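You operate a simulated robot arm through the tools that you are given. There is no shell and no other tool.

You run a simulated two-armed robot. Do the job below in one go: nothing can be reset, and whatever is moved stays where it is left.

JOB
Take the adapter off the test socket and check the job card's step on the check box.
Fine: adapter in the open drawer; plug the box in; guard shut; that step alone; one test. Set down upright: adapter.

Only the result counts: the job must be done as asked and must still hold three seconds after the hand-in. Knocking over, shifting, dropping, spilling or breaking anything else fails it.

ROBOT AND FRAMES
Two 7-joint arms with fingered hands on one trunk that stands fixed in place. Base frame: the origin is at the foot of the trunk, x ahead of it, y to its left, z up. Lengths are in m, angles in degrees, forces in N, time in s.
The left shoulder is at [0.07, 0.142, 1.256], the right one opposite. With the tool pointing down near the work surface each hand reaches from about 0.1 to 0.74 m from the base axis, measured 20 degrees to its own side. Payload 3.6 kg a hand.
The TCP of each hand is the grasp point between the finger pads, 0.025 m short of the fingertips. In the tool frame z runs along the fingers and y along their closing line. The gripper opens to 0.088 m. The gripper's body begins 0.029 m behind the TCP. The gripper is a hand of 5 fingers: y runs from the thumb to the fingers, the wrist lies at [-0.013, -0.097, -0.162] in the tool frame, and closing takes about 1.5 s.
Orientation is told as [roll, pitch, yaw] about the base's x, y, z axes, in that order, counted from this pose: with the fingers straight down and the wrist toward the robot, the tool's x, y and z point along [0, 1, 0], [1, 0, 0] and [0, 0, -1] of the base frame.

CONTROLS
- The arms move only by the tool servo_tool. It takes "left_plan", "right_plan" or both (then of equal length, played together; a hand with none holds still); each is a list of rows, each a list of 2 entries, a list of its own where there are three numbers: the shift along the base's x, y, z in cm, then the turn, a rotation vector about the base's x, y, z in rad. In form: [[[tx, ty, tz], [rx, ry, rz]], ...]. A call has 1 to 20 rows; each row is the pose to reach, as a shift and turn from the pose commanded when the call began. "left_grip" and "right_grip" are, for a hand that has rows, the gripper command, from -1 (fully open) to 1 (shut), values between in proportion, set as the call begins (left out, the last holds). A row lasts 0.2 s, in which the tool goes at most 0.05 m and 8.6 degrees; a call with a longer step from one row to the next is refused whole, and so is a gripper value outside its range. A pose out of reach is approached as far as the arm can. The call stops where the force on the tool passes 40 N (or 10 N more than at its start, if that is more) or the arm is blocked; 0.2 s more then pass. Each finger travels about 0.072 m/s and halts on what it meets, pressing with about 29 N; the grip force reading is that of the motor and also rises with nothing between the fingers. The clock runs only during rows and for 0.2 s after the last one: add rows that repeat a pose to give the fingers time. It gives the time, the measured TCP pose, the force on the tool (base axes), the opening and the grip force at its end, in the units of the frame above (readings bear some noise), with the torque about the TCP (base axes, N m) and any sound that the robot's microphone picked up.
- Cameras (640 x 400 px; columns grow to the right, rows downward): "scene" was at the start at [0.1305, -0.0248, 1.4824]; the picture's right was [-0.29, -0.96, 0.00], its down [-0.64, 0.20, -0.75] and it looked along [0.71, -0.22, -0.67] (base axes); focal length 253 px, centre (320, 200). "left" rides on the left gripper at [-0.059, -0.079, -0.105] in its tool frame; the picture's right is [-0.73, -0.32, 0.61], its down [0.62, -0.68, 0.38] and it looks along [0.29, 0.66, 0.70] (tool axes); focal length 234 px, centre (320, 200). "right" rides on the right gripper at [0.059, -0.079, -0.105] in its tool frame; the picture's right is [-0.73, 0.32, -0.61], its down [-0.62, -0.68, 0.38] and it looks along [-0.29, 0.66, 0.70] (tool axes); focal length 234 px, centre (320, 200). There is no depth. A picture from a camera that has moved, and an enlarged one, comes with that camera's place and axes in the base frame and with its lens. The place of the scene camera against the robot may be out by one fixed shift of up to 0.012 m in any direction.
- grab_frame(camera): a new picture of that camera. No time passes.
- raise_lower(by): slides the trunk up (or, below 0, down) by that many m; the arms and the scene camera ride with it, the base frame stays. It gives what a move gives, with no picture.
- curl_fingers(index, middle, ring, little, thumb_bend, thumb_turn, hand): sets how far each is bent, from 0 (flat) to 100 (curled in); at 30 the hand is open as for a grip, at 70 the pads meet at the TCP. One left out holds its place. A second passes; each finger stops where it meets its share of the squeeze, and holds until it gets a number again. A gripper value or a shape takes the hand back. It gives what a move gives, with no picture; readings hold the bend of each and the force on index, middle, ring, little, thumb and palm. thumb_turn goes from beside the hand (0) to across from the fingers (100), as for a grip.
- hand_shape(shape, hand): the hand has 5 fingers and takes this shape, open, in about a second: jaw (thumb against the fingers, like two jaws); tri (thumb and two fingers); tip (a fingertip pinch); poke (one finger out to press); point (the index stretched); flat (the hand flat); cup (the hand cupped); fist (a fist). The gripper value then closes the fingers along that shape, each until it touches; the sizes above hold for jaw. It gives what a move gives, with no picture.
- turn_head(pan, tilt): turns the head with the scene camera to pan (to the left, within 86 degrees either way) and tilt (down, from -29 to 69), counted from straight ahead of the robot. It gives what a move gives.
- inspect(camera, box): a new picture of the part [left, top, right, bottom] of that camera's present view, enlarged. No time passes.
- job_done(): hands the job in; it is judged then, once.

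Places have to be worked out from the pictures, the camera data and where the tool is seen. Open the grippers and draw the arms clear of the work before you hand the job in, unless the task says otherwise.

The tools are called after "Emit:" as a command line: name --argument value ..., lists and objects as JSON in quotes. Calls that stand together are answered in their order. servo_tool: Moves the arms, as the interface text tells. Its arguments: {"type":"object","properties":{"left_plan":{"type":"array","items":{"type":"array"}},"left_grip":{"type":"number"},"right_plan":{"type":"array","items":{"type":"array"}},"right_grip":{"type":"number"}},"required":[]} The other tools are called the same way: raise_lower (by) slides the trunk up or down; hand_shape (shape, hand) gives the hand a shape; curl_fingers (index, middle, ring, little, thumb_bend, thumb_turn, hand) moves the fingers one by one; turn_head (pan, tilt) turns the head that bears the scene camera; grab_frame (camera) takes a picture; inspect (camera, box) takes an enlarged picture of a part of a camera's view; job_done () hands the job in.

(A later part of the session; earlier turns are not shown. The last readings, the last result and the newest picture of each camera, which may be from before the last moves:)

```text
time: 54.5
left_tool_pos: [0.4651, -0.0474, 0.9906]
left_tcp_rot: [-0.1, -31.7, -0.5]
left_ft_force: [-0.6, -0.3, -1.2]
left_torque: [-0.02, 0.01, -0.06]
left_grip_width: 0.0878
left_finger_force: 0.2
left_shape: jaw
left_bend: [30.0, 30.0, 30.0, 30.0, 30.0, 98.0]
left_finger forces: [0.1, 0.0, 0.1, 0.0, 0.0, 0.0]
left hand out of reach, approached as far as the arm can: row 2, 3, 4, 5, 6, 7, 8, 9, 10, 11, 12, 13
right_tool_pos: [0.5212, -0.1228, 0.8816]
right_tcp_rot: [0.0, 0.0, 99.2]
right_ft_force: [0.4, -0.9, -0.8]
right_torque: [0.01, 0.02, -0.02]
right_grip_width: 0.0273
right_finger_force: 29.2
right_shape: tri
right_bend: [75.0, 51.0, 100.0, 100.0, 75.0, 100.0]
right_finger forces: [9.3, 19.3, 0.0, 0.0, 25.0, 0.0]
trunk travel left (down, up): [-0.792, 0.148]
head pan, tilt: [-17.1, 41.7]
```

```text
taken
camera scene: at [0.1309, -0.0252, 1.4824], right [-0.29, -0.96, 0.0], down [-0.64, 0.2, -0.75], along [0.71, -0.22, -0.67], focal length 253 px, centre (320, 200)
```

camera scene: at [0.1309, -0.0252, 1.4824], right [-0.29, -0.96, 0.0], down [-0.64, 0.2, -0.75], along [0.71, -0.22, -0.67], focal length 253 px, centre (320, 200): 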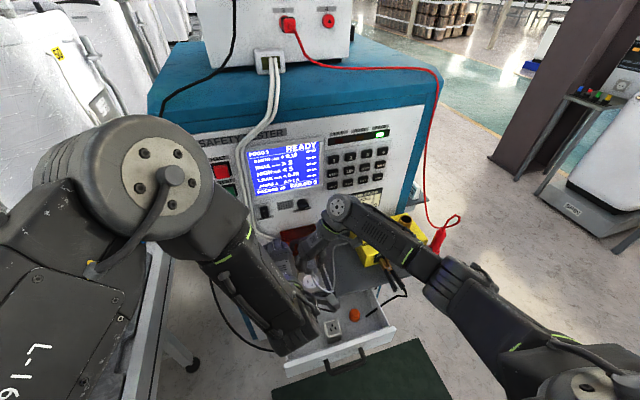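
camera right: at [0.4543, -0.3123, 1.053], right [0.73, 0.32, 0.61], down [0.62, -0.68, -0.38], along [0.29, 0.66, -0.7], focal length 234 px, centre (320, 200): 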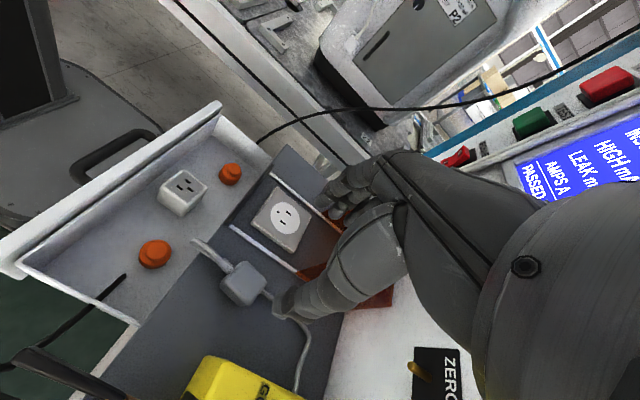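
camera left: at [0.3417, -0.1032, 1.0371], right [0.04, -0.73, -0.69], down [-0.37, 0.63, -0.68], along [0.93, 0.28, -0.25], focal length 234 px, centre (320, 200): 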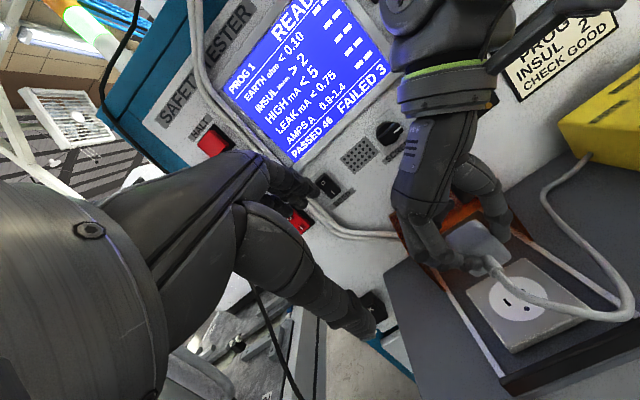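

The left arm couldn't reach as low as I asked, but its camera now views the plug and socket from the front. I'll zoom in on them.

Emit:
inspect --camera "left" --box '[420, 190, 600, 350]'

Emit:
inspect --camera "left" --box '[430, 200, 550, 300]'

Emit:
inspect --camera "right" --box '[220, 160, 380, 320]'

```text
2.50 times, centred on (510, 270) of left
camera zoom: at [0.3417, -0.1032, 1.0371], right [0.04, -0.73, -0.69], down [-0.37, 0.63, -0.68], along [0.93, 0.28, -0.25], focal length 585 px, centre (-155, 25)
```

zoom: 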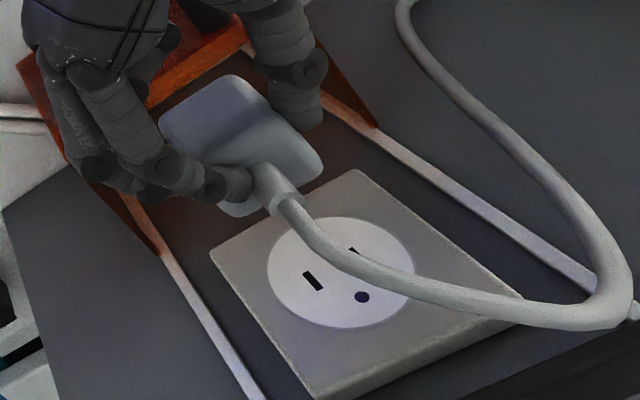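

```text
4.00 times, centred on (490, 250) of left
camera zoom: at [0.3417, -0.1032, 1.0371], right [0.04, -0.73, -0.69], down [-0.37, 0.63, -0.68], along [0.93, 0.28, -0.25], focal length 937 px, centre (-360, 0)
```

zoom: 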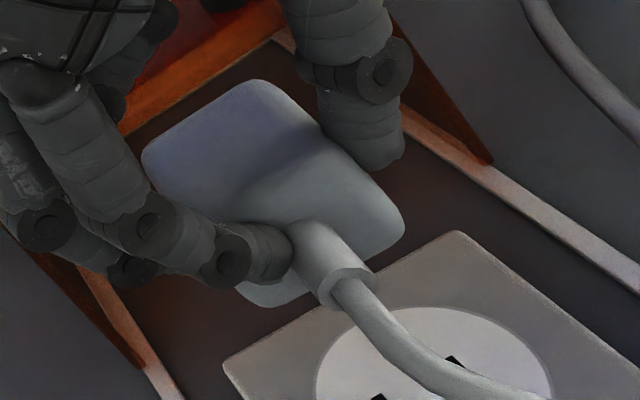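

```text
2.50 times, centred on (300, 240) of right
camera zoom: at [0.4738, -0.2095, 0.9861], right [0.66, 0.43, 0.61], down [0.72, -0.57, -0.38], along [0.18, 0.7, -0.7], focal length 585 px, centre (370, 100)
```

zoom: 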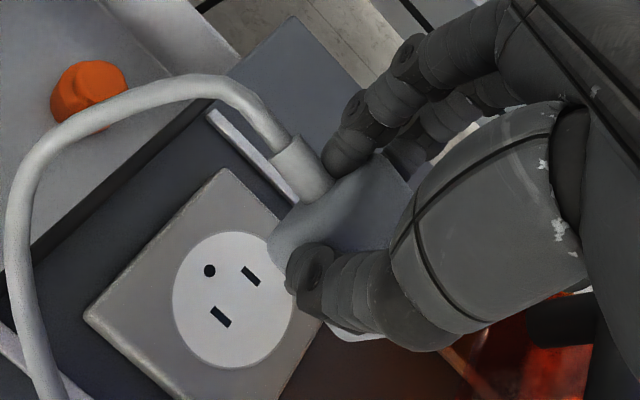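

The plug hangs upright with yaw near zero, its centre at about (0.528, -0.120). By triangulation, the blade slots are centred at about (0.533, -0.120) on a disk at z≈0.774. I'll shift +0.5 cm in x and lower until the pins are just above the holes.

Emit:
servo_tool --right_plan '[[[0.5, 0, -1.5], [0, 0, 0]], [[0.5, 0, -3], [0, 0, 0]], [[0.5, 0, -4.5], [0, 0, 0]], [[0.5, 0, -5.8], [0, 0, 0]], [[0.5, 0, -5.8], [0, 0, 0]]]'

Emit:
inspect --camera "left" --box '[440, 220, 580, 340]'

Emit:
inspect --camera "right" --box '[230, 170, 370, 310]'

Emit:
inspect --camera "scene" --box '[290, 240, 350, 300]'

```text
time: 55.7
left_tool_pos: [0.4656, -0.0475, 0.9904]
left_tcp_rot: [-0.1, -31.7, -0.5]
left_ft_force: [0.3, -0.2, 0.4]
left_torque: [0.04, 0.0, -0.03]
left_grip_width: 0.0878
left_finger_force: 0.0
left_shape: jaw
left_bend: [30.0, 30.0, 30.0, 30.0, 30.0, 98.0]
left_finger forces: [0.0, 0.1, 0.0, 0.0, 0.0, 0.0]
right_tool_pos: [0.5253, -0.12, 0.8222]
right_tcp_rot: [0.0, -0.1, 99.2]
right_ft_force: [0.6, -0.1, -0.5]
right_torque: [0.02, 0.0, -0.02]
right_grip_width: 0.0265
right_finger_force: 28.9
right_shape: tri
right_bend: [75.0, 51.0, 100.0, 100.0, 75.0, 100.0]
right_finger forces: [9.7, 19.5, 0.0, 0.0, 24.9, 0.0]
trunk travel left (down, up): [-0.792, 0.148]
head pan, tilt: [-17.1, 41.7]
```

```text
3.33 times, centred on (510, 280) of left
camera zoom: at [0.3417, -0.1027, 1.0377], right [0.04, -0.73, -0.69], down [-0.37, 0.63, -0.69], along [0.93, 0.28, -0.25], focal length 781 px, centre (-313, -67)
```

zoom: 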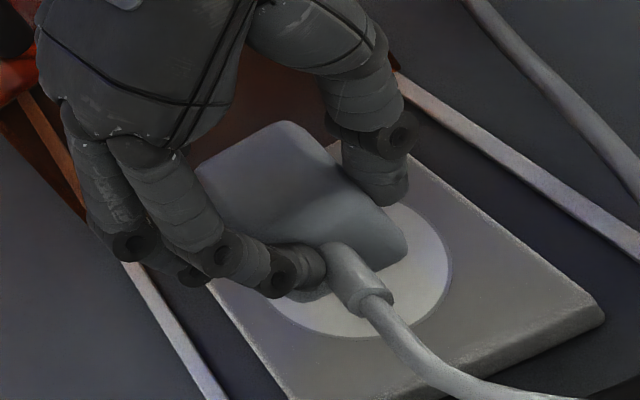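

```text
2.86 times, centred on (300, 240) of right
camera zoom: at [0.4791, -0.2076, 0.9271], right [0.66, 0.43, 0.61], down [0.72, -0.57, -0.38], along [0.18, 0.7, -0.7], focal length 669 px, centre (377, 86)
```

zoom: 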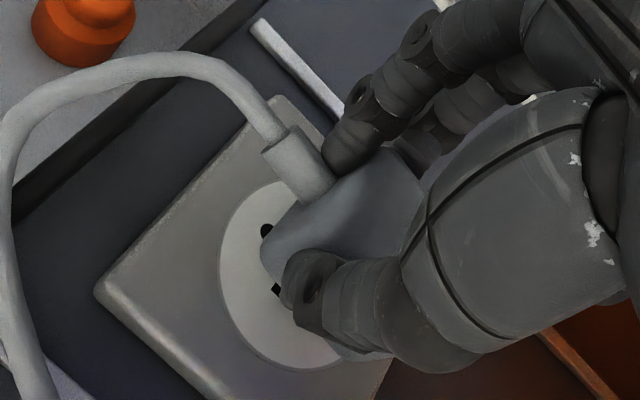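

```text
6.67 times, centred on (320, 270) of scene
camera zoom: at [0.1304, -0.025, 1.4824], right [-0.29, -0.96, 0.0], down [-0.64, 0.2, -0.75], along [0.71, -0.22, -0.67], focal length 1688 px, centre (320, -267)
```

zoom: 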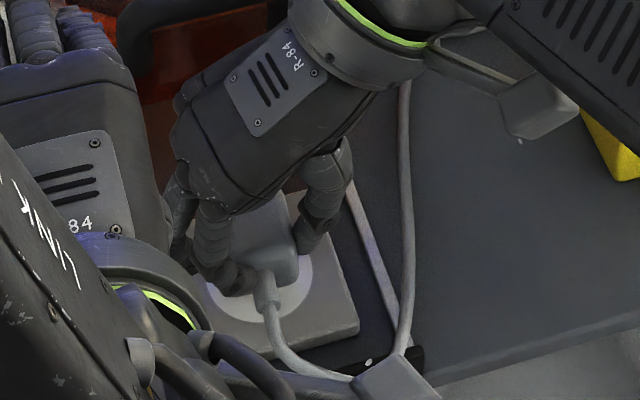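

The plug sits over the disk with the earth hole just at its front edge, and alignment looks plausible. I'll lower in small steps and feel for contact.

Emit:
servo_tool --right_plan '[[[0, 0, -0.2], [0, 0, 0]], [[0, 0, -0.4], [0, 0, 0]], [[0, 0, -0.4], [0, 0, 0]]]'

Emit:
servo_tool --right_plan '[[[0, 0, -0.2], [0, 0, 0]], [[0, 0, -0.3], [0, 0, 0]], [[0, 0, -0.3], [0, 0, 0]]]'

Emit:
servo_tool --right_plan '[[[0, 0, -0.1], [0, 0, 0]], [[0, 0, -0.2], [0, 0, 0]], [[0, 0, -0.2], [0, 0, 0]]]'

```text
time: 56.5
left_tool_pos: [0.4661, -0.0466, 0.9912]
left_tcp_rot: [-0.1, -31.7, -0.4]
left_ft_force: [0.1, 0.1, -0.4]
left_torque: [0.04, -0.02, -0.01]
left_grip_width: 0.088
left_finger_force: 0.1
left_shape: jaw
left_bend: [30.0, 30.0, 30.0, 30.0, 30.0, 98.0]
left_finger forces: [0.1, 0.0, 0.1, 0.0, 0.0, 0.1]
right_tool_pos: [0.5246, -0.1209, 0.8187]
right_tcp_rot: [0.0, 0.0, 99.3]
right_ft_force: [-0.2, 0.2, -0.7]
right_torque: [0.04, 0.01, 0.04]
right_grip_width: 0.027
right_finger_force: 29.2
right_shape: tri
right_bend: [75.0, 51.0, 100.0, 100.0, 75.0, 100.0]
right_finger forces: [9.5, 19.4, 0.1, 0.0, 24.9, 0.0]
trunk travel left (down, up): [-0.792, 0.148]
head pan, tilt: [-17.1, 41.7]
```

```text
time: 57.3
left_tool_pos: [0.4655, -0.0465, 0.9897]
left_tcp_rot: [-0.1, -31.7, -0.3]
left_ft_force: [0.8, 0.2, 0.3]
left_torque: [0.0, 0.0, 0.03]
left_grip_width: 0.0878
left_finger_force: 0.1
left_shape: jaw
left_bend: [30.0, 30.0, 30.0, 30.0, 30.0, 98.0]
left_finger forces: [0.0, 0.0, 0.0, 0.0, 0.1, 0.0]
right_tool_pos: [0.5243, -0.1217, 0.8143]
right_tcp_rot: [0.0, 0.1, 99.2]
right_ft_force: [-0.2, -0.1, -0.5]
right_torque: [0.0, -0.02, 0.0]
right_grip_width: 0.0269
right_finger_force: 28.8
right_shape: tri
right_bend: [75.0, 51.0, 100.0, 100.0, 75.0, 100.0]
right_finger forces: [9.5, 19.4, 0.1, 0.0, 24.9, 0.0]
trunk travel left (down, up): [-0.792, 0.148]
head pan, tilt: [-17.1, 41.7]
```

```text
time: 58.1
left_tool_pos: [0.4654, -0.0466, 0.9905]
left_tcp_rot: [-0.1, -31.7, -0.4]
left_ft_force: [0.7, 0.0, 0.0]
left_torque: [0.04, -0.03, -0.01]
left_grip_width: 0.0878
left_finger_force: 0.1
left_shape: jaw
left_bend: [30.0, 30.0, 30.0, 30.0, 30.0, 98.0]
left_finger forces: [0.0, 0.0, 0.0, 0.1, 0.0, 0.0]
right_tool_pos: [0.5249, -0.1207, 0.8152]
right_tcp_rot: [0.0, -0.1, 99.2]
right_ft_force: [0.4, -0.3, -0.8]
right_torque: [0.0, 0.03, 0.0]
right_grip_width: 0.0271
right_finger_force: 29.1
right_shape: tri
right_bend: [75.0, 51.0, 100.0, 100.0, 75.0, 100.0]
right_finger forces: [9.5, 19.4, 0.0, 0.1, 24.9, 0.0]
trunk travel left (down, up): [-0.792, 0.148]
head pan, tilt: [-17.1, 41.7]
```

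No contact yet at about 0.815. I'll continue down in 2 mm steps.

Emit:
servo_tool --right_plan '[[[0, 0, -0.1], [0, 0, 0]], [[0, 0, -0.2], [0, 0, 0]], [[0, 0, -0.2], [0, 0, 0]]]'

Emit:
servo_tool --right_plan '[[[0, 0, -0.1], [0, 0, 0]], [[0, 0, -0.2], [0, 0, 0]], [[0, 0, -0.2], [0, 0, 0]]]'

Emit:
inspect --camera "left" --box '[450, 230, 570, 330]'

Emit:
inspect --camera "right" --box '[240, 180, 340, 280]'

```text
time: 58.9
left_tool_pos: [0.4655, -0.0464, 0.9906]
left_tcp_rot: [-0.1, -31.6, -0.5]
left_ft_force: [0.1, 0.3, 0.0]
left_torque: [-0.01, 0.0, 0.02]
left_grip_width: 0.0881
left_finger_force: 0.1
left_shape: jaw
left_bend: [30.0, 30.0, 30.0, 30.0, 30.0, 98.0]
left_finger forces: [0.1, 0.1, 0.0, 0.1, 0.1, 0.0]
right_tool_pos: [0.5249, -0.1218, 0.8136]
right_tcp_rot: [0.0, 0.0, 99.2]
right_ft_force: [0.2, 0.0, 1.2]
right_torque: [0.01, -0.02, 0.0]
right_grip_width: 0.0266
right_finger_force: 29.3
right_shape: tri
right_bend: [75.0, 51.0, 100.0, 100.0, 75.0, 100.0]
right_finger forces: [9.7, 19.7, 0.0, 0.0, 25.2, 0.1]
trunk travel left (down, up): [-0.792, 0.148]
head pan, tilt: [-17.1, 41.7]
```

```text
time: 59.7
left_tool_pos: [0.4645, -0.0459, 0.9912]
left_tcp_rot: [0.0, -31.7, -0.5]
left_ft_force: [-0.2, 0.0, 0.2]
left_torque: [0.0, 0.03, 0.0]
left_grip_width: 0.0878
left_finger_force: 0.2
left_shape: jaw
left_bend: [30.0, 30.0, 30.0, 30.0, 30.0, 98.0]
left_finger forces: [0.1, 0.1, 0.0, 0.0, 0.0, 0.0]
right_tool_pos: [0.5244, -0.1208, 0.8113]
right_tcp_rot: [-0.1, 0.0, 99.2]
right_ft_force: [-0.9, -2.5, 8.9]
right_torque: [0.08, -0.03, 0.01]
right_grip_width: 0.0272
right_finger_force: 29.0
right_shape: tri
right_bend: [75.0, 51.0, 100.0, 100.0, 75.0, 100.0]
right_finger forces: [10.0, 20.0, 0.1, 0.0, 27.9, 0.1]
trunk travel left (down, up): [-0.792, 0.148]
head pan, tilt: [-17.1, 41.7]
```

```text
4.00 times, centred on (510, 280) of left
camera zoom: at [0.3407, -0.1028, 1.0381], right [0.04, -0.73, -0.69], down [-0.37, 0.63, -0.69], along [0.93, 0.28, -0.25], focal length 937 px, centre (-440, -120)
```

zoom: 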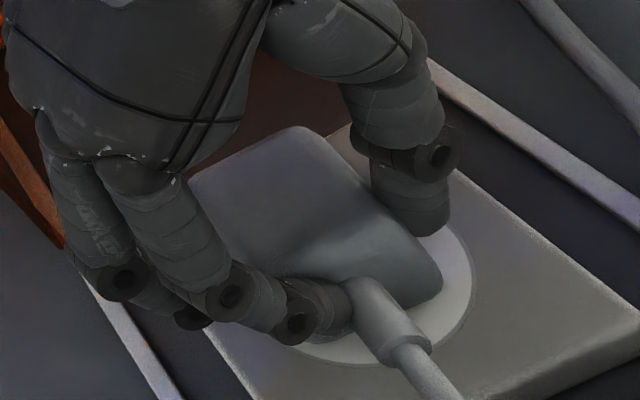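

```text
4.00 times, centred on (290, 230) of right
camera zoom: at [0.4783, -0.2077, 0.9161], right [0.66, 0.43, 0.61], down [0.73, -0.57, -0.38], along [0.18, 0.7, -0.69], focal length 937 px, centre (440, 80)
```

zoom: 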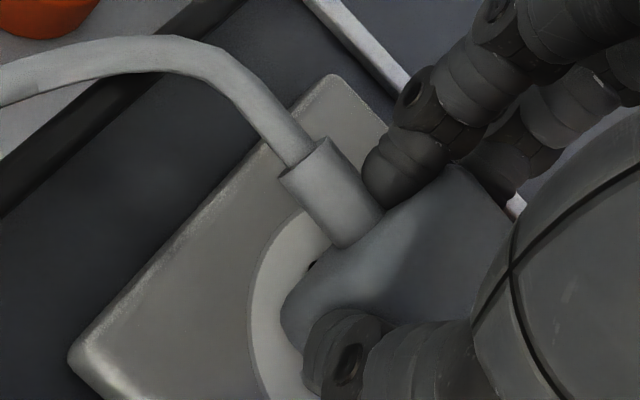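

Light contact (9 N) at about 0.811, which is roughly where the pin tips would meet the disk. I'll zoom in tightly on the gap to see the pins against the holes.

Emit:
inspect --camera "right" --box '[265, 220, 305, 260]'

Emit:
inspect --camera "left" --box '[500, 270, 550, 320]'

Emit:
inspect --camera "scene" --box '[300, 260, 330, 290]'

```text
10.00 times, centred on (285, 240) of right
camera zoom: at [0.4783, -0.2077, 0.9161], right [0.66, 0.43, 0.61], down [0.73, -0.57, -0.38], along [0.18, 0.7, -0.69], focal length 2342 px, centre (670, -200)
```

zoom: 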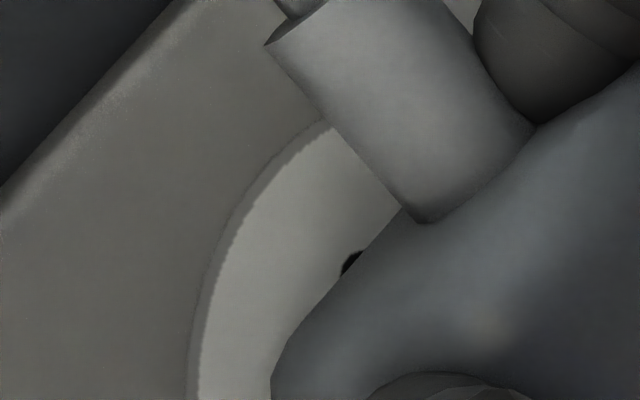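

```text
8.00 times, centred on (525, 295) of left
camera zoom: at [0.3407, -0.1028, 1.0381], right [0.04, -0.73, -0.69], down [-0.37, 0.63, -0.69], along [0.93, 0.28, -0.25], focal length 1873 px, centre (-1320, -560)
```

zoom: 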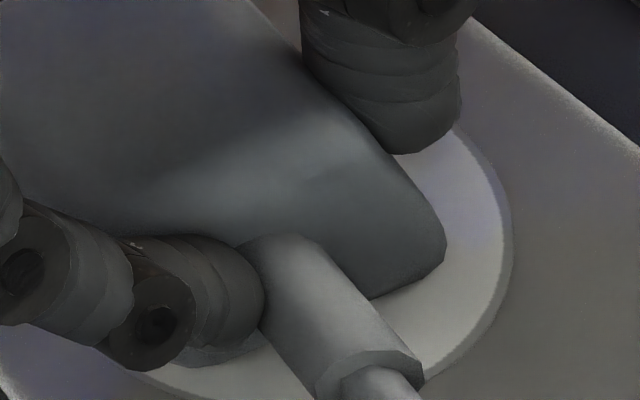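

```text
13.33 times, centred on (315, 275) of scene
camera zoom: at [0.129, -0.0251, 1.4826], right [-0.29, -0.96, 0.0], down [-0.64, 0.2, -0.75], along [0.71, -0.22, -0.66], focal length 3375 px, centre (387, -800)
```

zoom: 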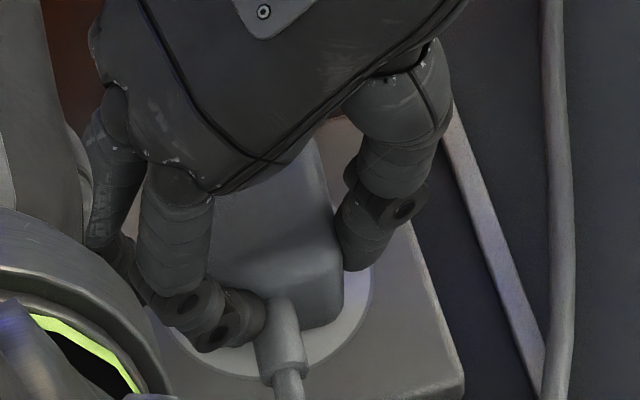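

The earth hole is visible with no pin at it, so the pins are offset from the holes. I'll lift the plug and hold it up in front of the left camera, on the box side to keep the cable slack, to see the pins directly.

Emit:
servo_tool --right_plan '[[[0, 0, 1], [0, 0, 0]], [[0, 0, 3], [0, 0, 0]], [[0, -1, 6], [0, 0, 0]], [[0, -2.5, 9], [0, 0, 0]], [[0, -4, 12], [0, 0, 0]], [[0, -5, 15], [0, 0, 0]], [[0, -6, 17], [0, 0, 0]], [[0, -6, 17], [0, 0, 0]]]'

Emit:
grab_frame --camera "left"

Emit:
inspect --camera "scene" --box '[290, 180, 420, 300]'

```text
time: 61.5
left_tool_pos: [0.4647, -0.0459, 0.991]
left_tcp_rot: [-0.1, -31.6, -0.4]
left_ft_force: [0.3, -1.1, -0.2]
left_torque: [0.01, 0.03, 0.01]
left_grip_width: 0.088
left_finger_force: 0.1
left_shape: jaw
left_bend: [30.0, 30.0, 30.0, 30.0, 30.0, 98.0]
left_finger forces: [0.0, 0.0, 0.0, 0.1, 0.0, 0.1]
right_tool_pos: [0.5234, -0.1818, 0.9803]
right_tcp_rot: [0.0, 0.1, 99.2]
right_ft_force: [0.5, -0.5, -0.2]
right_torque: [0.01, 0.0, -0.01]
right_grip_width: 0.0266
right_finger_force: 28.5
right_shape: tri
right_bend: [75.0, 51.0, 100.0, 100.0, 75.0, 100.0]
right_finger forces: [9.7, 20.0, 0.0, 0.1, 24.6, 0.2]
trunk travel left (down, up): [-0.792, 0.148]
head pan, tilt: [-17.1, 41.7]
```

```text
taken
camera left: at [0.3419, -0.1026, 1.0376], right [0.04, -0.73, -0.68], down [-0.37, 0.63, -0.69], along [0.93, 0.28, -0.25], focal length 234 px, centre (320, 200)
```

left: 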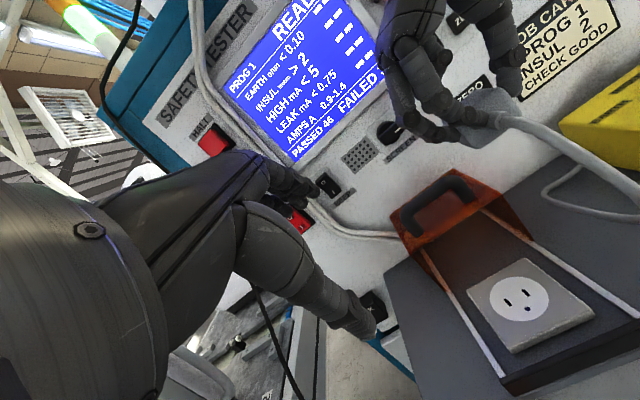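

```text
3.33 times, centred on (355, 240) of scene
camera zoom: at [0.1308, -0.0248, 1.4824], right [-0.29, -0.96, 0.0], down [-0.64, 0.2, -0.75], along [0.71, -0.22, -0.67], focal length 844 px, centre (203, 67)
```

zoom: 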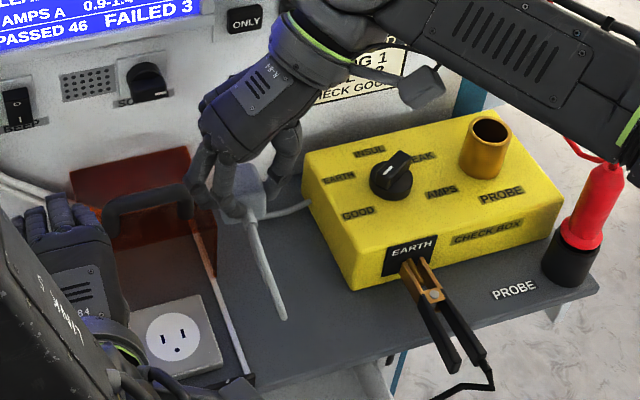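

The cable still has slack. I'll zoom on the plug, then raise it a further 5 cm to look from nearly level.

Emit:
servo_tool --right_plan '[[[0, 0.5, 1.5], [0, 0, 0]], [[0, 1, 3], [0, 0, 0]], [[0, 1.5, 4.5], [0, 0, 0]], [[0, 2, 6], [0, 0, 0]], [[0, 2, 6], [0, 0, 0]]]'

Emit:
grab_frame --camera "left"

Emit:
inspect --camera "left" --box '[380, 20, 500, 120]'

```text
time: 62.7
left_tool_pos: [0.4657, -0.0464, 0.9898]
left_tcp_rot: [-0.1, -31.7, -0.4]
left_ft_force: [0.1, 0.3, -0.1]
left_torque: [0.02, 0.03, 0.01]
left_grip_width: 0.088
left_finger_force: 0.0
left_shape: jaw
left_bend: [30.0, 30.0, 30.0, 30.0, 30.0, 98.0]
left_finger forces: [0.1, 0.1, 0.0, 0.1, 0.0, 0.0]
right_tool_pos: [0.5251, -0.1616, 1.0406]
right_tcp_rot: [-0.1, 0.1, 99.2]
right_ft_force: [-0.1, 0.4, -0.5]
right_torque: [0.02, 0.03, 0.03]
right_grip_width: 0.0262
right_finger_force: 29.2
right_shape: tri
right_bend: [75.0, 51.0, 100.0, 100.0, 75.0, 100.0]
right_finger forces: [9.9, 20.3, 0.0, 0.1, 24.6, 0.1]
trunk travel left (down, up): [-0.792, 0.148]
head pan, tilt: [-17.1, 41.7]
```

```text
taken
camera left: at [0.3419, -0.1028, 1.0376], right [0.04, -0.73, -0.69], down [-0.37, 0.63, -0.68], along [0.93, 0.28, -0.25], focal length 234 px, centre (320, 200)
```

left: 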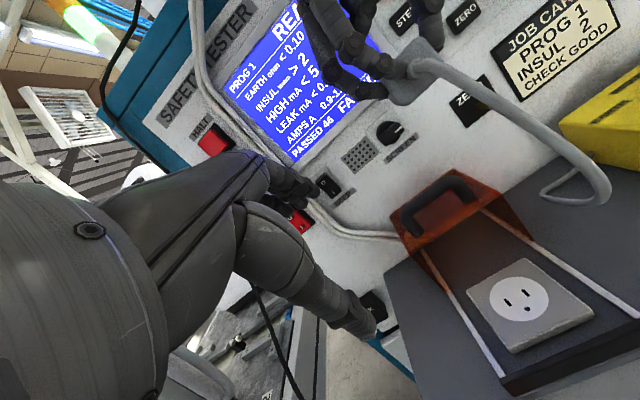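

```text
4.00 times, centred on (440, 70) of left
camera zoom: at [0.3419, -0.1028, 1.0376], right [0.04, -0.73, -0.69], down [-0.37, 0.63, -0.68], along [0.93, 0.28, -0.25], focal length 937 px, centre (-160, 720)
```

zoom: 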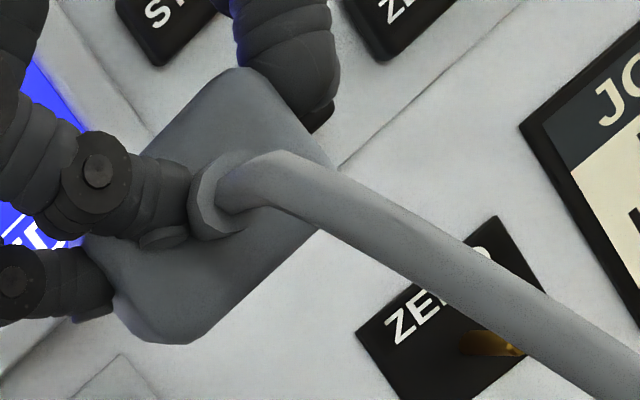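

From this level view I see no pins protruding below the plug body. I'll zoom in closely to be sure.

Emit:
inspect --camera "left" --box '[395, 35, 455, 115]'

Emit:
inspect --camera "scene" --box '[320, 190, 380, 250]'

Emit:
inspect --camera "right" --box '[230, 170, 350, 290]'

```text
5.00 times, centred on (425, 75) of left
camera zoom: at [0.3419, -0.1028, 1.0376], right [0.04, -0.73, -0.69], down [-0.37, 0.63, -0.68], along [0.93, 0.28, -0.25], focal length 1171 px, centre (-205, 825)
```

zoom: 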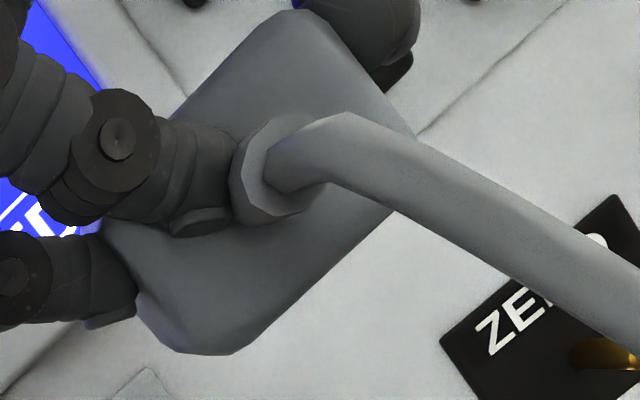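

```text
6.67 times, centred on (350, 220) of scene
camera zoom: at [0.1307, -0.025, 1.4824], right [-0.29, -0.96, 0.0], down [-0.64, 0.2, -0.75], along [0.71, -0.22, -0.67], focal length 1688 px, centre (120, 67)
```

zoom: 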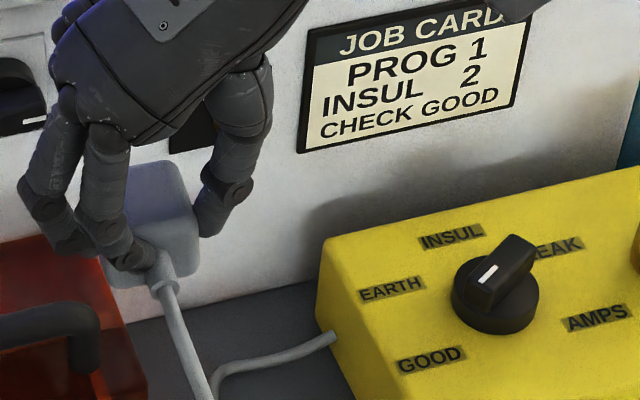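

```text
3.33 times, centred on (290, 230) of right
camera zoom: at [0.4791, -0.2485, 1.1447], right [0.67, 0.43, 0.61], down [0.72, -0.57, -0.38], along [0.18, 0.7, -0.7], focal length 781 px, centre (420, 100)
```

zoom: 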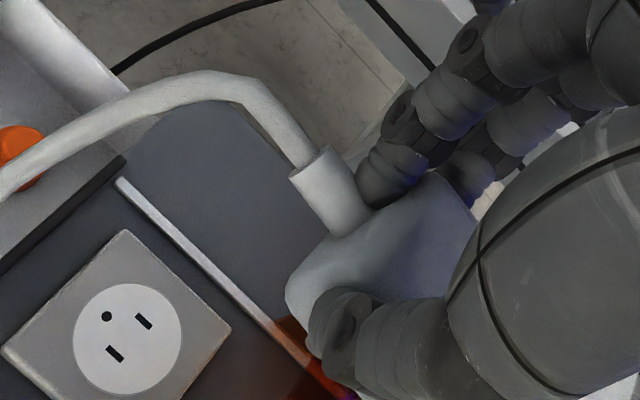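

The plug has no protruding pins, so the earlier contact was the body's bottom on the socket face, about 3.5 mm too far in +y. I'll return with the y corrected to hover just above the socket, and check alignment before pressing.

Emit:
servo_tool --right_plan '[[[0, 0.5, -4], [0, 0, 0]], [[0, 1.5, -8], [0, 0, 0]], [[0, 2.5, -12], [0, 0, 0]], [[0, 3.65, -16], [0, 0, 0]], [[0, 3.65, -19], [0, 0, 0]], [[0, 3.65, -21], [0, 0, 0]], [[0, 3.65, -22.2], [0, 0, 0]], [[0, 3.65, -22.2], [0, 0, 0]]]'

Emit:
inspect --camera "left" --box '[450, 230, 570, 330]'

Emit:
inspect --camera "right" --box '[240, 180, 340, 280]'

Emit:
inspect --camera "scene" --box '[295, 255, 335, 295]'

```text
time: 64.5
left_tool_pos: [0.4652, -0.0463, 0.9902]
left_tcp_rot: [-0.1, -31.7, -0.4]
left_ft_force: [-0.3, 0.1, 0.5]
left_torque: [-0.02, 0.01, -0.01]
left_grip_width: 0.088
left_finger_force: 0.1
left_shape: jaw
left_bend: [30.0, 30.0, 30.0, 30.0, 30.0, 98.0]
left_finger forces: [0.0, 0.0, 0.0, 0.0, 0.1, 0.0]
right_tool_pos: [0.5249, -0.1241, 0.8166]
right_tcp_rot: [0.0, 0.0, 99.2]
right_ft_force: [-0.2, -0.1, -0.1]
right_torque: [0.01, 0.05, 0.01]
right_grip_width: 0.026
right_finger_force: 29.0
right_shape: tri
right_bend: [75.0, 51.0, 100.0, 100.0, 76.0, 100.0]
right_finger forces: [10.0, 20.5, 0.0, 0.0, 24.2, 0.0]
trunk travel left (down, up): [-0.792, 0.148]
head pan, tilt: [-17.1, 41.7]
```

```text
4.00 times, centred on (510, 280) of left
camera zoom: at [0.3417, -0.1027, 1.0376], right [0.04, -0.73, -0.69], down [-0.37, 0.63, -0.69], along [0.93, 0.28, -0.25], focal length 937 px, centre (-440, -120)
```

zoom: 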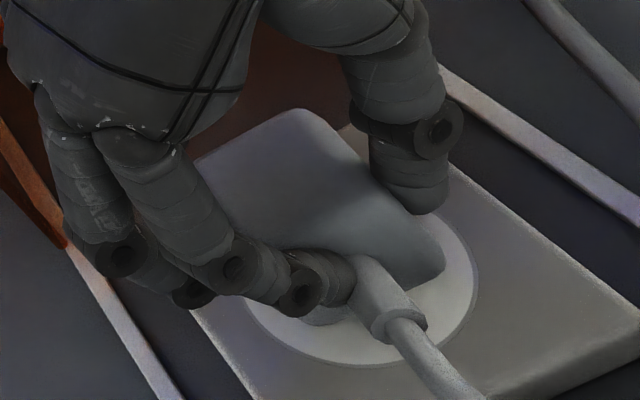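

```text
4.00 times, centred on (290, 230) of right
camera zoom: at [0.4796, -0.2114, 0.9217], right [0.66, 0.43, 0.61], down [0.72, -0.57, -0.38], along [0.18, 0.7, -0.7], focal length 937 px, centre (440, 80)
```

zoom: 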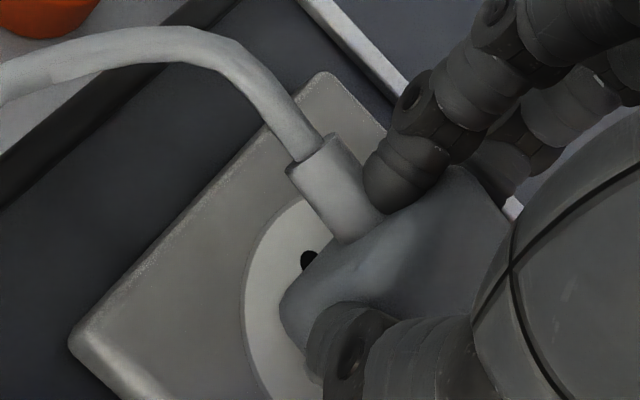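

```text
10.00 times, centred on (315, 275) of scene
camera zoom: at [0.1304, -0.025, 1.4824], right [-0.29, -0.96, 0.0], down [-0.64, 0.2, -0.75], along [0.71, -0.22, -0.67], focal length 2532 px, centre (370, -550)
```

zoom: 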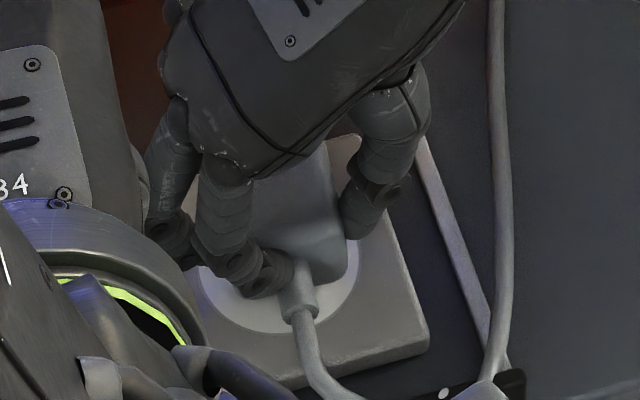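

Alignment looks reasonable. I'll press down in small steps, watching force and sound.

Emit:
servo_tool --right_plan '[[[0, 0, -0.2], [0, 0, 0]], [[0, 0, -0.4], [0, 0, 0]], [[0, 0, -0.5], [0, 0, 0]], [[0, 0, -0.5], [0, 0, 0]]]'

Emit:
servo_tool --right_plan '[[[0, 0, -0.1], [0, 0, 0]], [[0, 0, -0.2], [0, 0, 0]], [[0, 0, -0.2], [0, 0, 0]]]'

Emit:
inspect --camera "right" --box '[240, 180, 340, 280]'

Emit:
inspect --camera "scene" --box '[240, 120, 400, 200]'

```text
time: 65.5
left_tool_pos: [0.4654, -0.0454, 0.9901]
left_tcp_rot: [-0.1, -31.6, -0.5]
left_ft_force: [0.2, -0.5, 1.2]
left_torque: [-0.03, 0.03, -0.01]
left_grip_width: 0.088
left_finger_force: 0.1
left_shape: jaw
left_bend: [30.0, 30.0, 30.0, 30.0, 30.0, 98.0]
left_finger forces: [0.1, 0.0, 0.0, 0.0, 0.0, 0.0]
right_tool_pos: [0.5249, -0.1253, 0.8134]
right_tcp_rot: [0.1, -0.1, 99.2]
right_ft_force: [-1.1, 0.1, 1.2]
right_torque: [0.0, -0.06, -0.01]
right_grip_width: 0.0258
right_finger_force: 28.8
right_shape: tri
right_bend: [75.0, 51.0, 100.0, 100.0, 76.0, 100.0]
right_finger forces: [9.8, 20.7, 0.1, 0.1, 24.5, 0.0]
trunk travel left (down, up): [-0.792, 0.148]
head pan, tilt: [-17.1, 41.7]
```

```text
time: 66.3
left_tool_pos: [0.4649, -0.0452, 0.9906]
left_tcp_rot: [-0.1, -31.6, -0.4]
left_ft_force: [0.6, 0.6, 0.0]
left_torque: [-0.02, 0.0, 0.01]
left_grip_width: 0.0878
left_finger_force: 0.1
left_shape: jaw
left_bend: [30.0, 30.0, 30.0, 30.0, 30.0, 98.0]
left_finger forces: [0.0, 0.0, 0.1, 0.0, 0.0, 0.0]
right_tool_pos: [0.5243, -0.1248, 0.8112]
right_tcp_rot: [-0.1, 0.0, 99.2]
right_ft_force: [-0.6, -0.8, 7.6]
right_torque: [0.15, -0.08, 0.0]
right_grip_width: 0.0262
right_finger_force: 29.1
right_shape: tri
right_bend: [75.0, 51.0, 100.0, 100.0, 76.0, 100.0]
right_finger forces: [10.0, 21.0, 0.0, 0.0, 26.0, 0.0]
trunk travel left (down, up): [-0.792, 0.148]
head pan, tilt: [-17.1, 41.7]
```

```text
4.00 times, centred on (290, 230) of right
camera zoom: at [0.4785, -0.2114, 0.9162], right [0.66, 0.43, 0.61], down [0.73, -0.57, -0.38], along [0.18, 0.7, -0.69], focal length 937 px, centre (440, 80)
```

zoom: 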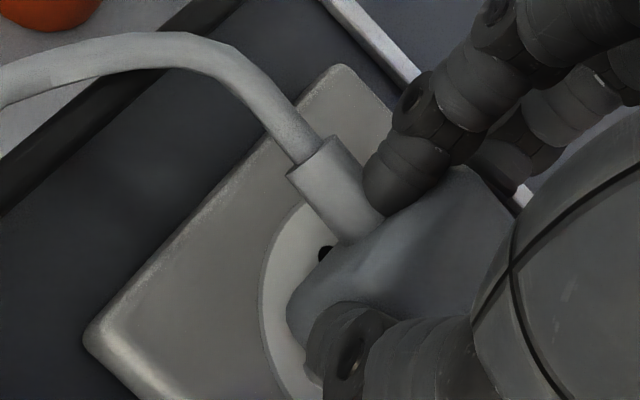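

```text
4.00 times, centred on (320, 160) of scene
camera zoom: at [0.1292, -0.0248, 1.4826], right [-0.29, -0.96, 0.0], down [-0.64, 0.2, -0.75], along [0.71, -0.22, -0.66], focal length 1013 px, centre (320, 360)
```

zoom: 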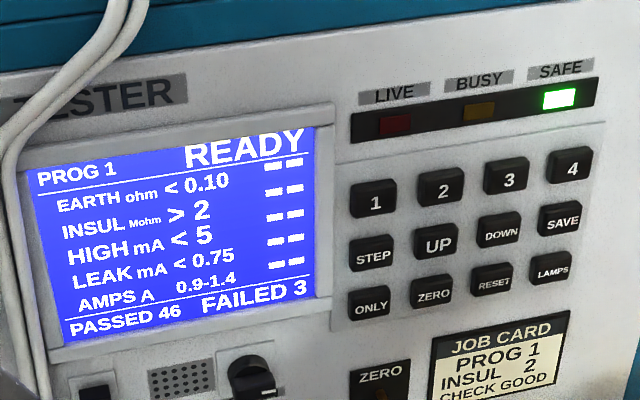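

At contact (7.6 N) no click yet. The plug may be 1–2 mm too far in x, so I'll lift slightly, shift -1.5 mm, and press a bit harder.

Emit:
servo_tool --right_plan '[[[0, 0, 0.2], [0, 0, 0]], [[-0.15, 0, 0.2], [0, 0, 0]], [[-0.15, 0, 0], [0, 0, 0]], [[-0.15, 0, -0.15], [0, 0, 0]], [[-0.15, 0, -0.3], [0, 0, 0]], [[-0.15, 0, -0.3], [0, 0, 0]]]'

Emit:
inspect --camera "left" --box '[450, 230, 570, 330]'

Emit:
inspect --camera "right" --box '[250, 190, 330, 270]'

```text
time: 67.7
left_tool_pos: [0.4626, -0.046, 0.9923]
left_tcp_rot: [-0.2, -31.8, -0.3]
left_ft_force: [0.2, -0.3, 0.0]
left_torque: [0.03, 0.02, -0.02]
left_grip_width: 0.0878
left_finger_force: 0.0
left_shape: jaw
left_bend: [30.0, 30.0, 30.0, 30.0, 30.0, 98.0]
left_finger forces: [0.1, 0.0, 0.0, 0.0, 0.0, 0.0]
right_tool_pos: [0.5211, -0.1225, 0.811]
right_tcp_rot: [-0.3, 0.0, 99.2]
right_ft_force: [-3.4, -0.2, 22.4]
right_torque: [0.2, 0.03, 0.08]
right_grip_width: 0.0272
right_finger_force: 28.9
right_shape: tri
right_bend: [75.0, 50.0, 100.0, 100.0, 76.0, 100.0]
right_finger forces: [12.4, 22.2, 0.1, 0.1, 27.4, 0.0]
trunk travel left (down, up): [-0.792, 0.148]
head pan, tilt: [-17.1, 41.7]
heard: snap
```

```text
4.00 times, centred on (510, 280) of left
camera zoom: at [0.3388, -0.102, 1.039], right [0.04, -0.73, -0.68], down [-0.37, 0.62, -0.69], along [0.93, 0.28, -0.25], focal length 937 px, centre (-440, -120)
```

zoom: 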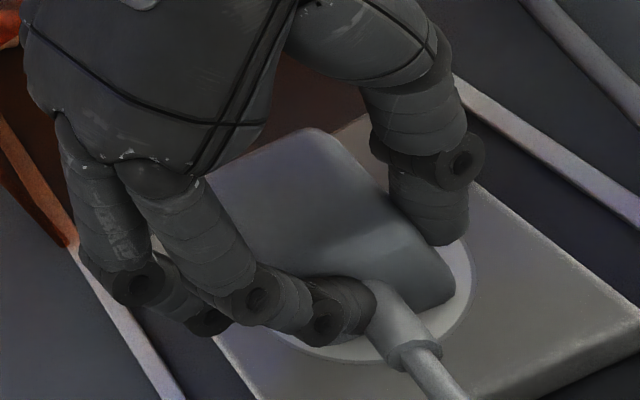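

```text
5.00 times, centred on (290, 230) of right
camera zoom: at [0.4751, -0.2102, 0.915], right [0.66, 0.43, 0.61], down [0.73, -0.57, -0.38], along [0.18, 0.7, -0.69], focal length 1171 px, centre (470, 50)
```

zoom: 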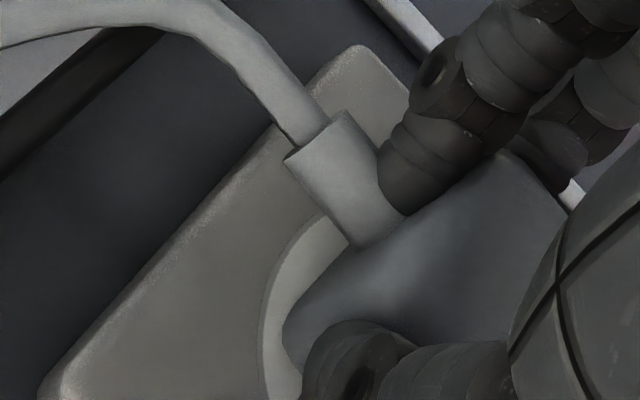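

I heard a snap: the plug is seated and the earth hole is now covered. I'll relieve the pressure and open the fingers gently.

Emit:
servo_tool --right_plan '[[[-0.1, 0, -0.15], [0, 0, 0]], [[-0.1, 0, 0], [0, 0, 0]], [[-0.1, 0, 0.1], [0, 0, 0]]]'

Emit:
servo_tool --right_plan '[[[0, 0, 0], [0, 0, 0]], [[0, 0, 0], [0, 0, 0]], [[0, 0, 0], [0, 0, 0]], [[0, 0, 0], [0, 0, 0]], [[0, 0, 0], [0, 0, 0]], [[0, 0, 0], [0, 0, 0]]]' --right_grip -0.4

Emit:
inspect --camera "left" --box '[450, 230, 570, 330]'

Emit:
inspect --camera "right" --box '[230, 170, 370, 310]'

```text
time: 68.5
left_tool_pos: [0.4634, -0.0456, 0.9921]
left_tcp_rot: [-0.2, -31.8, -0.3]
left_ft_force: [-0.3, 0.0, 0.0]
left_torque: [-0.02, -0.03, -0.01]
left_grip_width: 0.088
left_finger_force: 0.1
left_shape: jaw
left_bend: [30.0, 30.0, 30.0, 30.0, 30.0, 98.0]
left_finger forces: [0.0, 0.0, 0.1, 0.1, 0.0, 0.0]
right_tool_pos: [0.5209, -0.1241, 0.8103]
right_tcp_rot: [-0.1, 0.1, 99.1]
right_ft_force: [1.5, 1.7, 19.4]
right_torque: [0.21, -0.08, 0.04]
right_grip_width: 0.0281
right_finger_force: 29.1
right_shape: tri
right_bend: [76.0, 49.0, 100.0, 100.0, 76.0, 100.0]
right_finger forces: [10.4, 23.3, 0.0, 0.0, 26.1, 0.1]
trunk travel left (down, up): [-0.792, 0.148]
head pan, tilt: [-17.1, 41.7]
```

```text
time: 69.9
left_tool_pos: [0.4647, -0.0465, 0.99]
left_tcp_rot: [0.0, -31.7, -0.4]
left_ft_force: [0.2, -0.3, -1.0]
left_torque: [0.0, 0.01, -0.03]
left_grip_width: 0.0881
left_finger_force: 0.0
left_shape: jaw
left_bend: [30.0, 30.0, 30.0, 30.0, 30.0, 98.0]
left_finger forces: [0.0, 0.1, 0.0, 0.0, 0.0, 0.0]
right_tool_pos: [0.5229, -0.1248, 0.8092]
right_tcp_rot: [0.0, -0.1, 99.2]
right_ft_force: [-0.7, -0.2, -0.5]
right_torque: [0.0, 0.01, -0.01]
right_grip_width: 0.0613
right_finger_force: 0.1
right_shape: tri
right_bend: [27.0, 37.0, 99.0, 99.0, 58.0, 99.0]
right_finger forces: [0.0, 0.1, 0.0, 0.0, 0.0, 0.0]
trunk travel left (down, up): [-0.792, 0.148]
head pan, tilt: [-17.1, 41.7]
```

```text
4.00 times, centred on (510, 280) of left
camera zoom: at [0.3416, -0.1026, 1.0377], right [0.04, -0.73, -0.68], down [-0.37, 0.63, -0.69], along [0.93, 0.28, -0.25], focal length 937 px, centre (-440, -120)
```

zoom: 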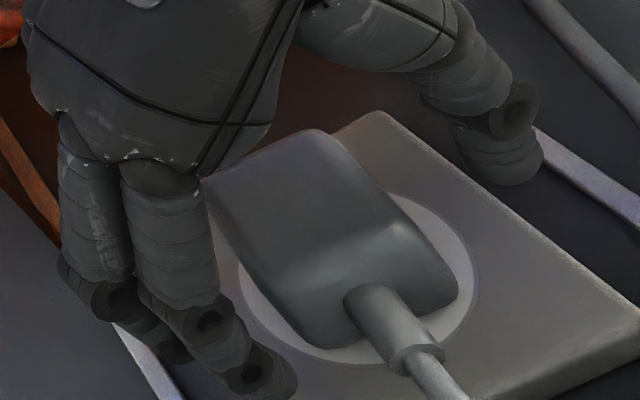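

```text
2.86 times, centred on (300, 240) of right
camera zoom: at [0.4763, -0.2113, 0.9141], right [0.66, 0.43, 0.61], down [0.72, -0.57, -0.38], along [0.18, 0.7, -0.7], focal length 669 px, centre (377, 86)
```

zoom: 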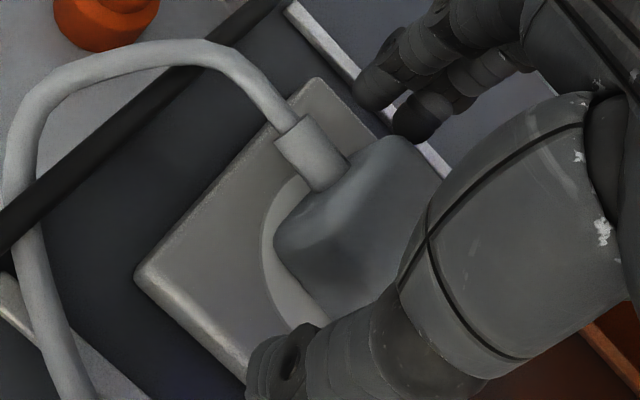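

The plug sits square on the socket. I'll raise the right hand straight up and back, then look at the guard and its handle.

Emit:
servo_tool --right_plan '[[[0, 0, 1], [0, 0, 0]], [[0, 0, 3], [0, 0, 0]], [[0, 0, 6], [0, 0, 0]], [[0, 0, 10], [0, 0, 0]], [[0, -3, 14], [0, 0, 0]], [[0, -7, 16], [0, 0, 0]], [[0, -11, 17], [0, 0, 0]], [[0, -11, 17], [0, 0, 0]]]'

Emit:
grab_frame --camera "left"

Emit:
inspect --camera "left" --box '[370, 150, 620, 390]'

Emit:
inspect --camera "scene" --box '[255, 210, 365, 310]'

```text
time: 71.7
left_tool_pos: [0.4654, -0.0466, 0.9897]
left_tcp_rot: [-0.2, -31.7, -0.4]
left_ft_force: [-1.4, -0.3, 0.2]
left_torque: [-0.02, -0.02, 0.03]
left_grip_width: 0.0879
left_finger_force: 0.0
left_shape: jaw
left_bend: [30.0, 30.0, 30.0, 30.0, 30.0, 98.0]
left_finger forces: [0.1, 0.0, 0.0, 0.0, 0.0, 0.0]
right_tool_pos: [0.5217, -0.2383, 0.9807]
right_tcp_rot: [0.0, 0.0, 99.2]
right_ft_force: [-0.5, 0.3, 1.1]
right_torque: [-0.01, -0.02, 0.01]
right_grip_width: 0.0612
right_finger_force: 0.0
right_shape: tri
right_bend: [27.0, 37.0, 99.0, 99.0, 58.0, 99.0]
right_finger forces: [0.1, 0.1, 0.0, 0.0, 0.0, 0.0]
trunk travel left (down, up): [-0.792, 0.148]
head pan, tilt: [-17.1, 41.7]
```

```text
taken
camera left: at [0.3419, -0.1022, 1.0376], right [0.04, -0.73, -0.68], down [-0.37, 0.62, -0.69], along [0.93, 0.28, -0.25], focal length 234 px, centre (320, 200)
```

left: 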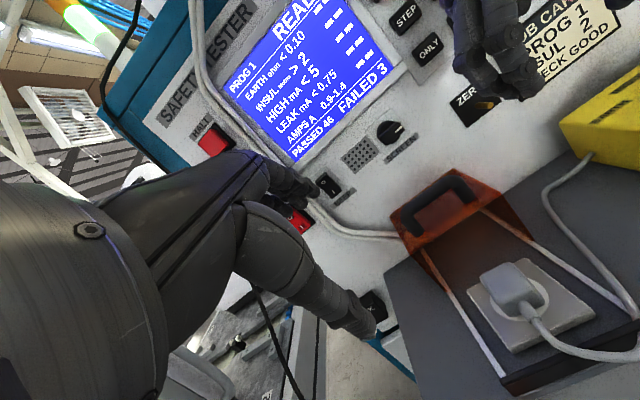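

```text
1.67 times, centred on (495, 270) of left
camera zoom: at [0.3419, -0.1022, 1.0376], right [0.04, -0.73, -0.68], down [-0.37, 0.62, -0.69], along [0.93, 0.28, -0.25], focal length 390 px, centre (28, 83)
```

zoom: 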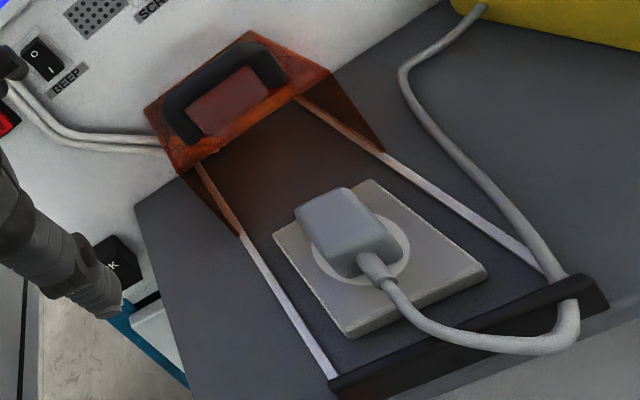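

```text
4.00 times, centred on (310, 260) of scene
camera zoom: at [0.1308, -0.0243, 1.4824], right [-0.29, -0.96, 0.0], down [-0.64, 0.2, -0.75], along [0.71, -0.22, -0.67], focal length 1013 px, centre (360, -40)
```

zoom: 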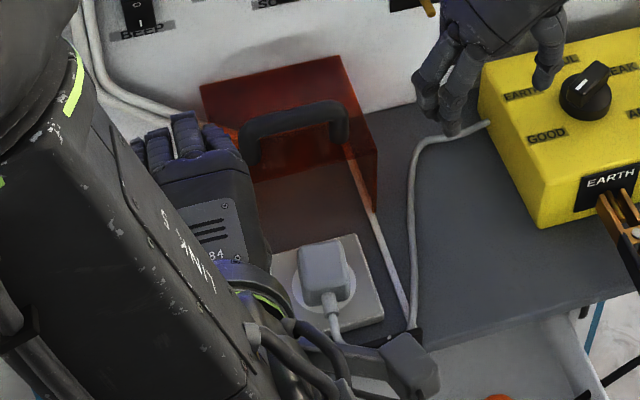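

The plug looks right. Next is the guard: its handle bar is at about (0.615, -0.122, 0.877). First I'll send the left hand back up and out of the way.

Emit:
servo_tool --left_plan '[[[0, 1, 2], [0, 0, 0]], [[0, 3, 4], [0, 0.06, 0]], [[0, 5, 7], [0, 0.12, 0]], [[0, 7, 10.5], [0, 0.18, 0]], [[0, 9, 14], [0, 0.24, 0]], [[0, 11, 17.5], [0, 0.3, 0]], [[0, 13.5, 21], [0, 0.36, 0]], [[0, 16, 25], [0, 0.42, 0]], [[0, 19, 28], [0, 0.48, 0]], [[0, 22, 31], [0, 0.54, 0]], [[0, 24, 34], [0, 0.58, 0]], [[0, 25, 36], [0, 0.61, 0]], [[0, 25, 36], [0, 0.61, 0]]]'

Emit:
grab_frame --camera "scene"

```text
time: 74.5
left_tool_pos: [0.4669, 0.2004, 1.3473]
left_tcp_rot: [-0.4, 3.3, -0.3]
left_ft_force: [0.6, -0.6, -0.3]
left_torque: [0.01, -0.02, 0.02]
left_grip_width: 0.0881
left_finger_force: 0.2
left_shape: jaw
left_bend: [30.0, 30.0, 30.0, 30.0, 30.0, 98.0]
left_finger forces: [0.0, 0.1, 0.0, 0.0, 0.0, 0.0]
right_tool_pos: [0.5222, -0.2376, 0.9797]
right_tcp_rot: [0.0, 0.0, 99.2]
right_ft_force: [-0.2, -0.3, -0.4]
right_torque: [0.0, 0.01, -0.02]
right_grip_width: 0.0612
right_finger_force: 0.1
right_shape: tri
right_bend: [27.0, 37.0, 99.0, 99.0, 58.0, 99.0]
right_finger forces: [0.0, 0.1, 0.1, 0.0, 0.0, 0.0]
trunk travel left (down, up): [-0.792, 0.148]
head pan, tilt: [-17.1, 41.7]
```

```text
taken
camera scene: at [0.1308, -0.0244, 1.4824], right [-0.29, -0.96, 0.0], down [-0.64, 0.2, -0.75], along [0.71, -0.22, -0.67], focal length 253 px, centre (320, 200)
```

scene: 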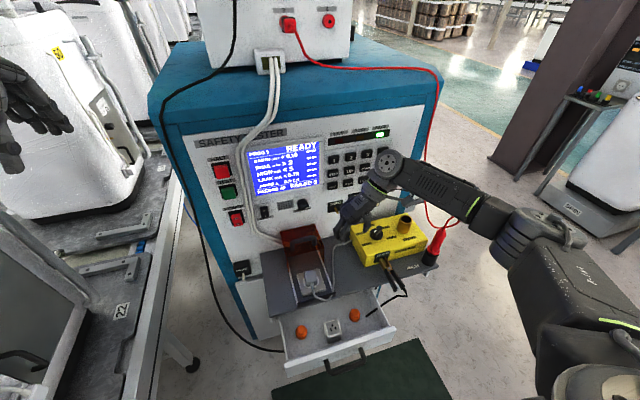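

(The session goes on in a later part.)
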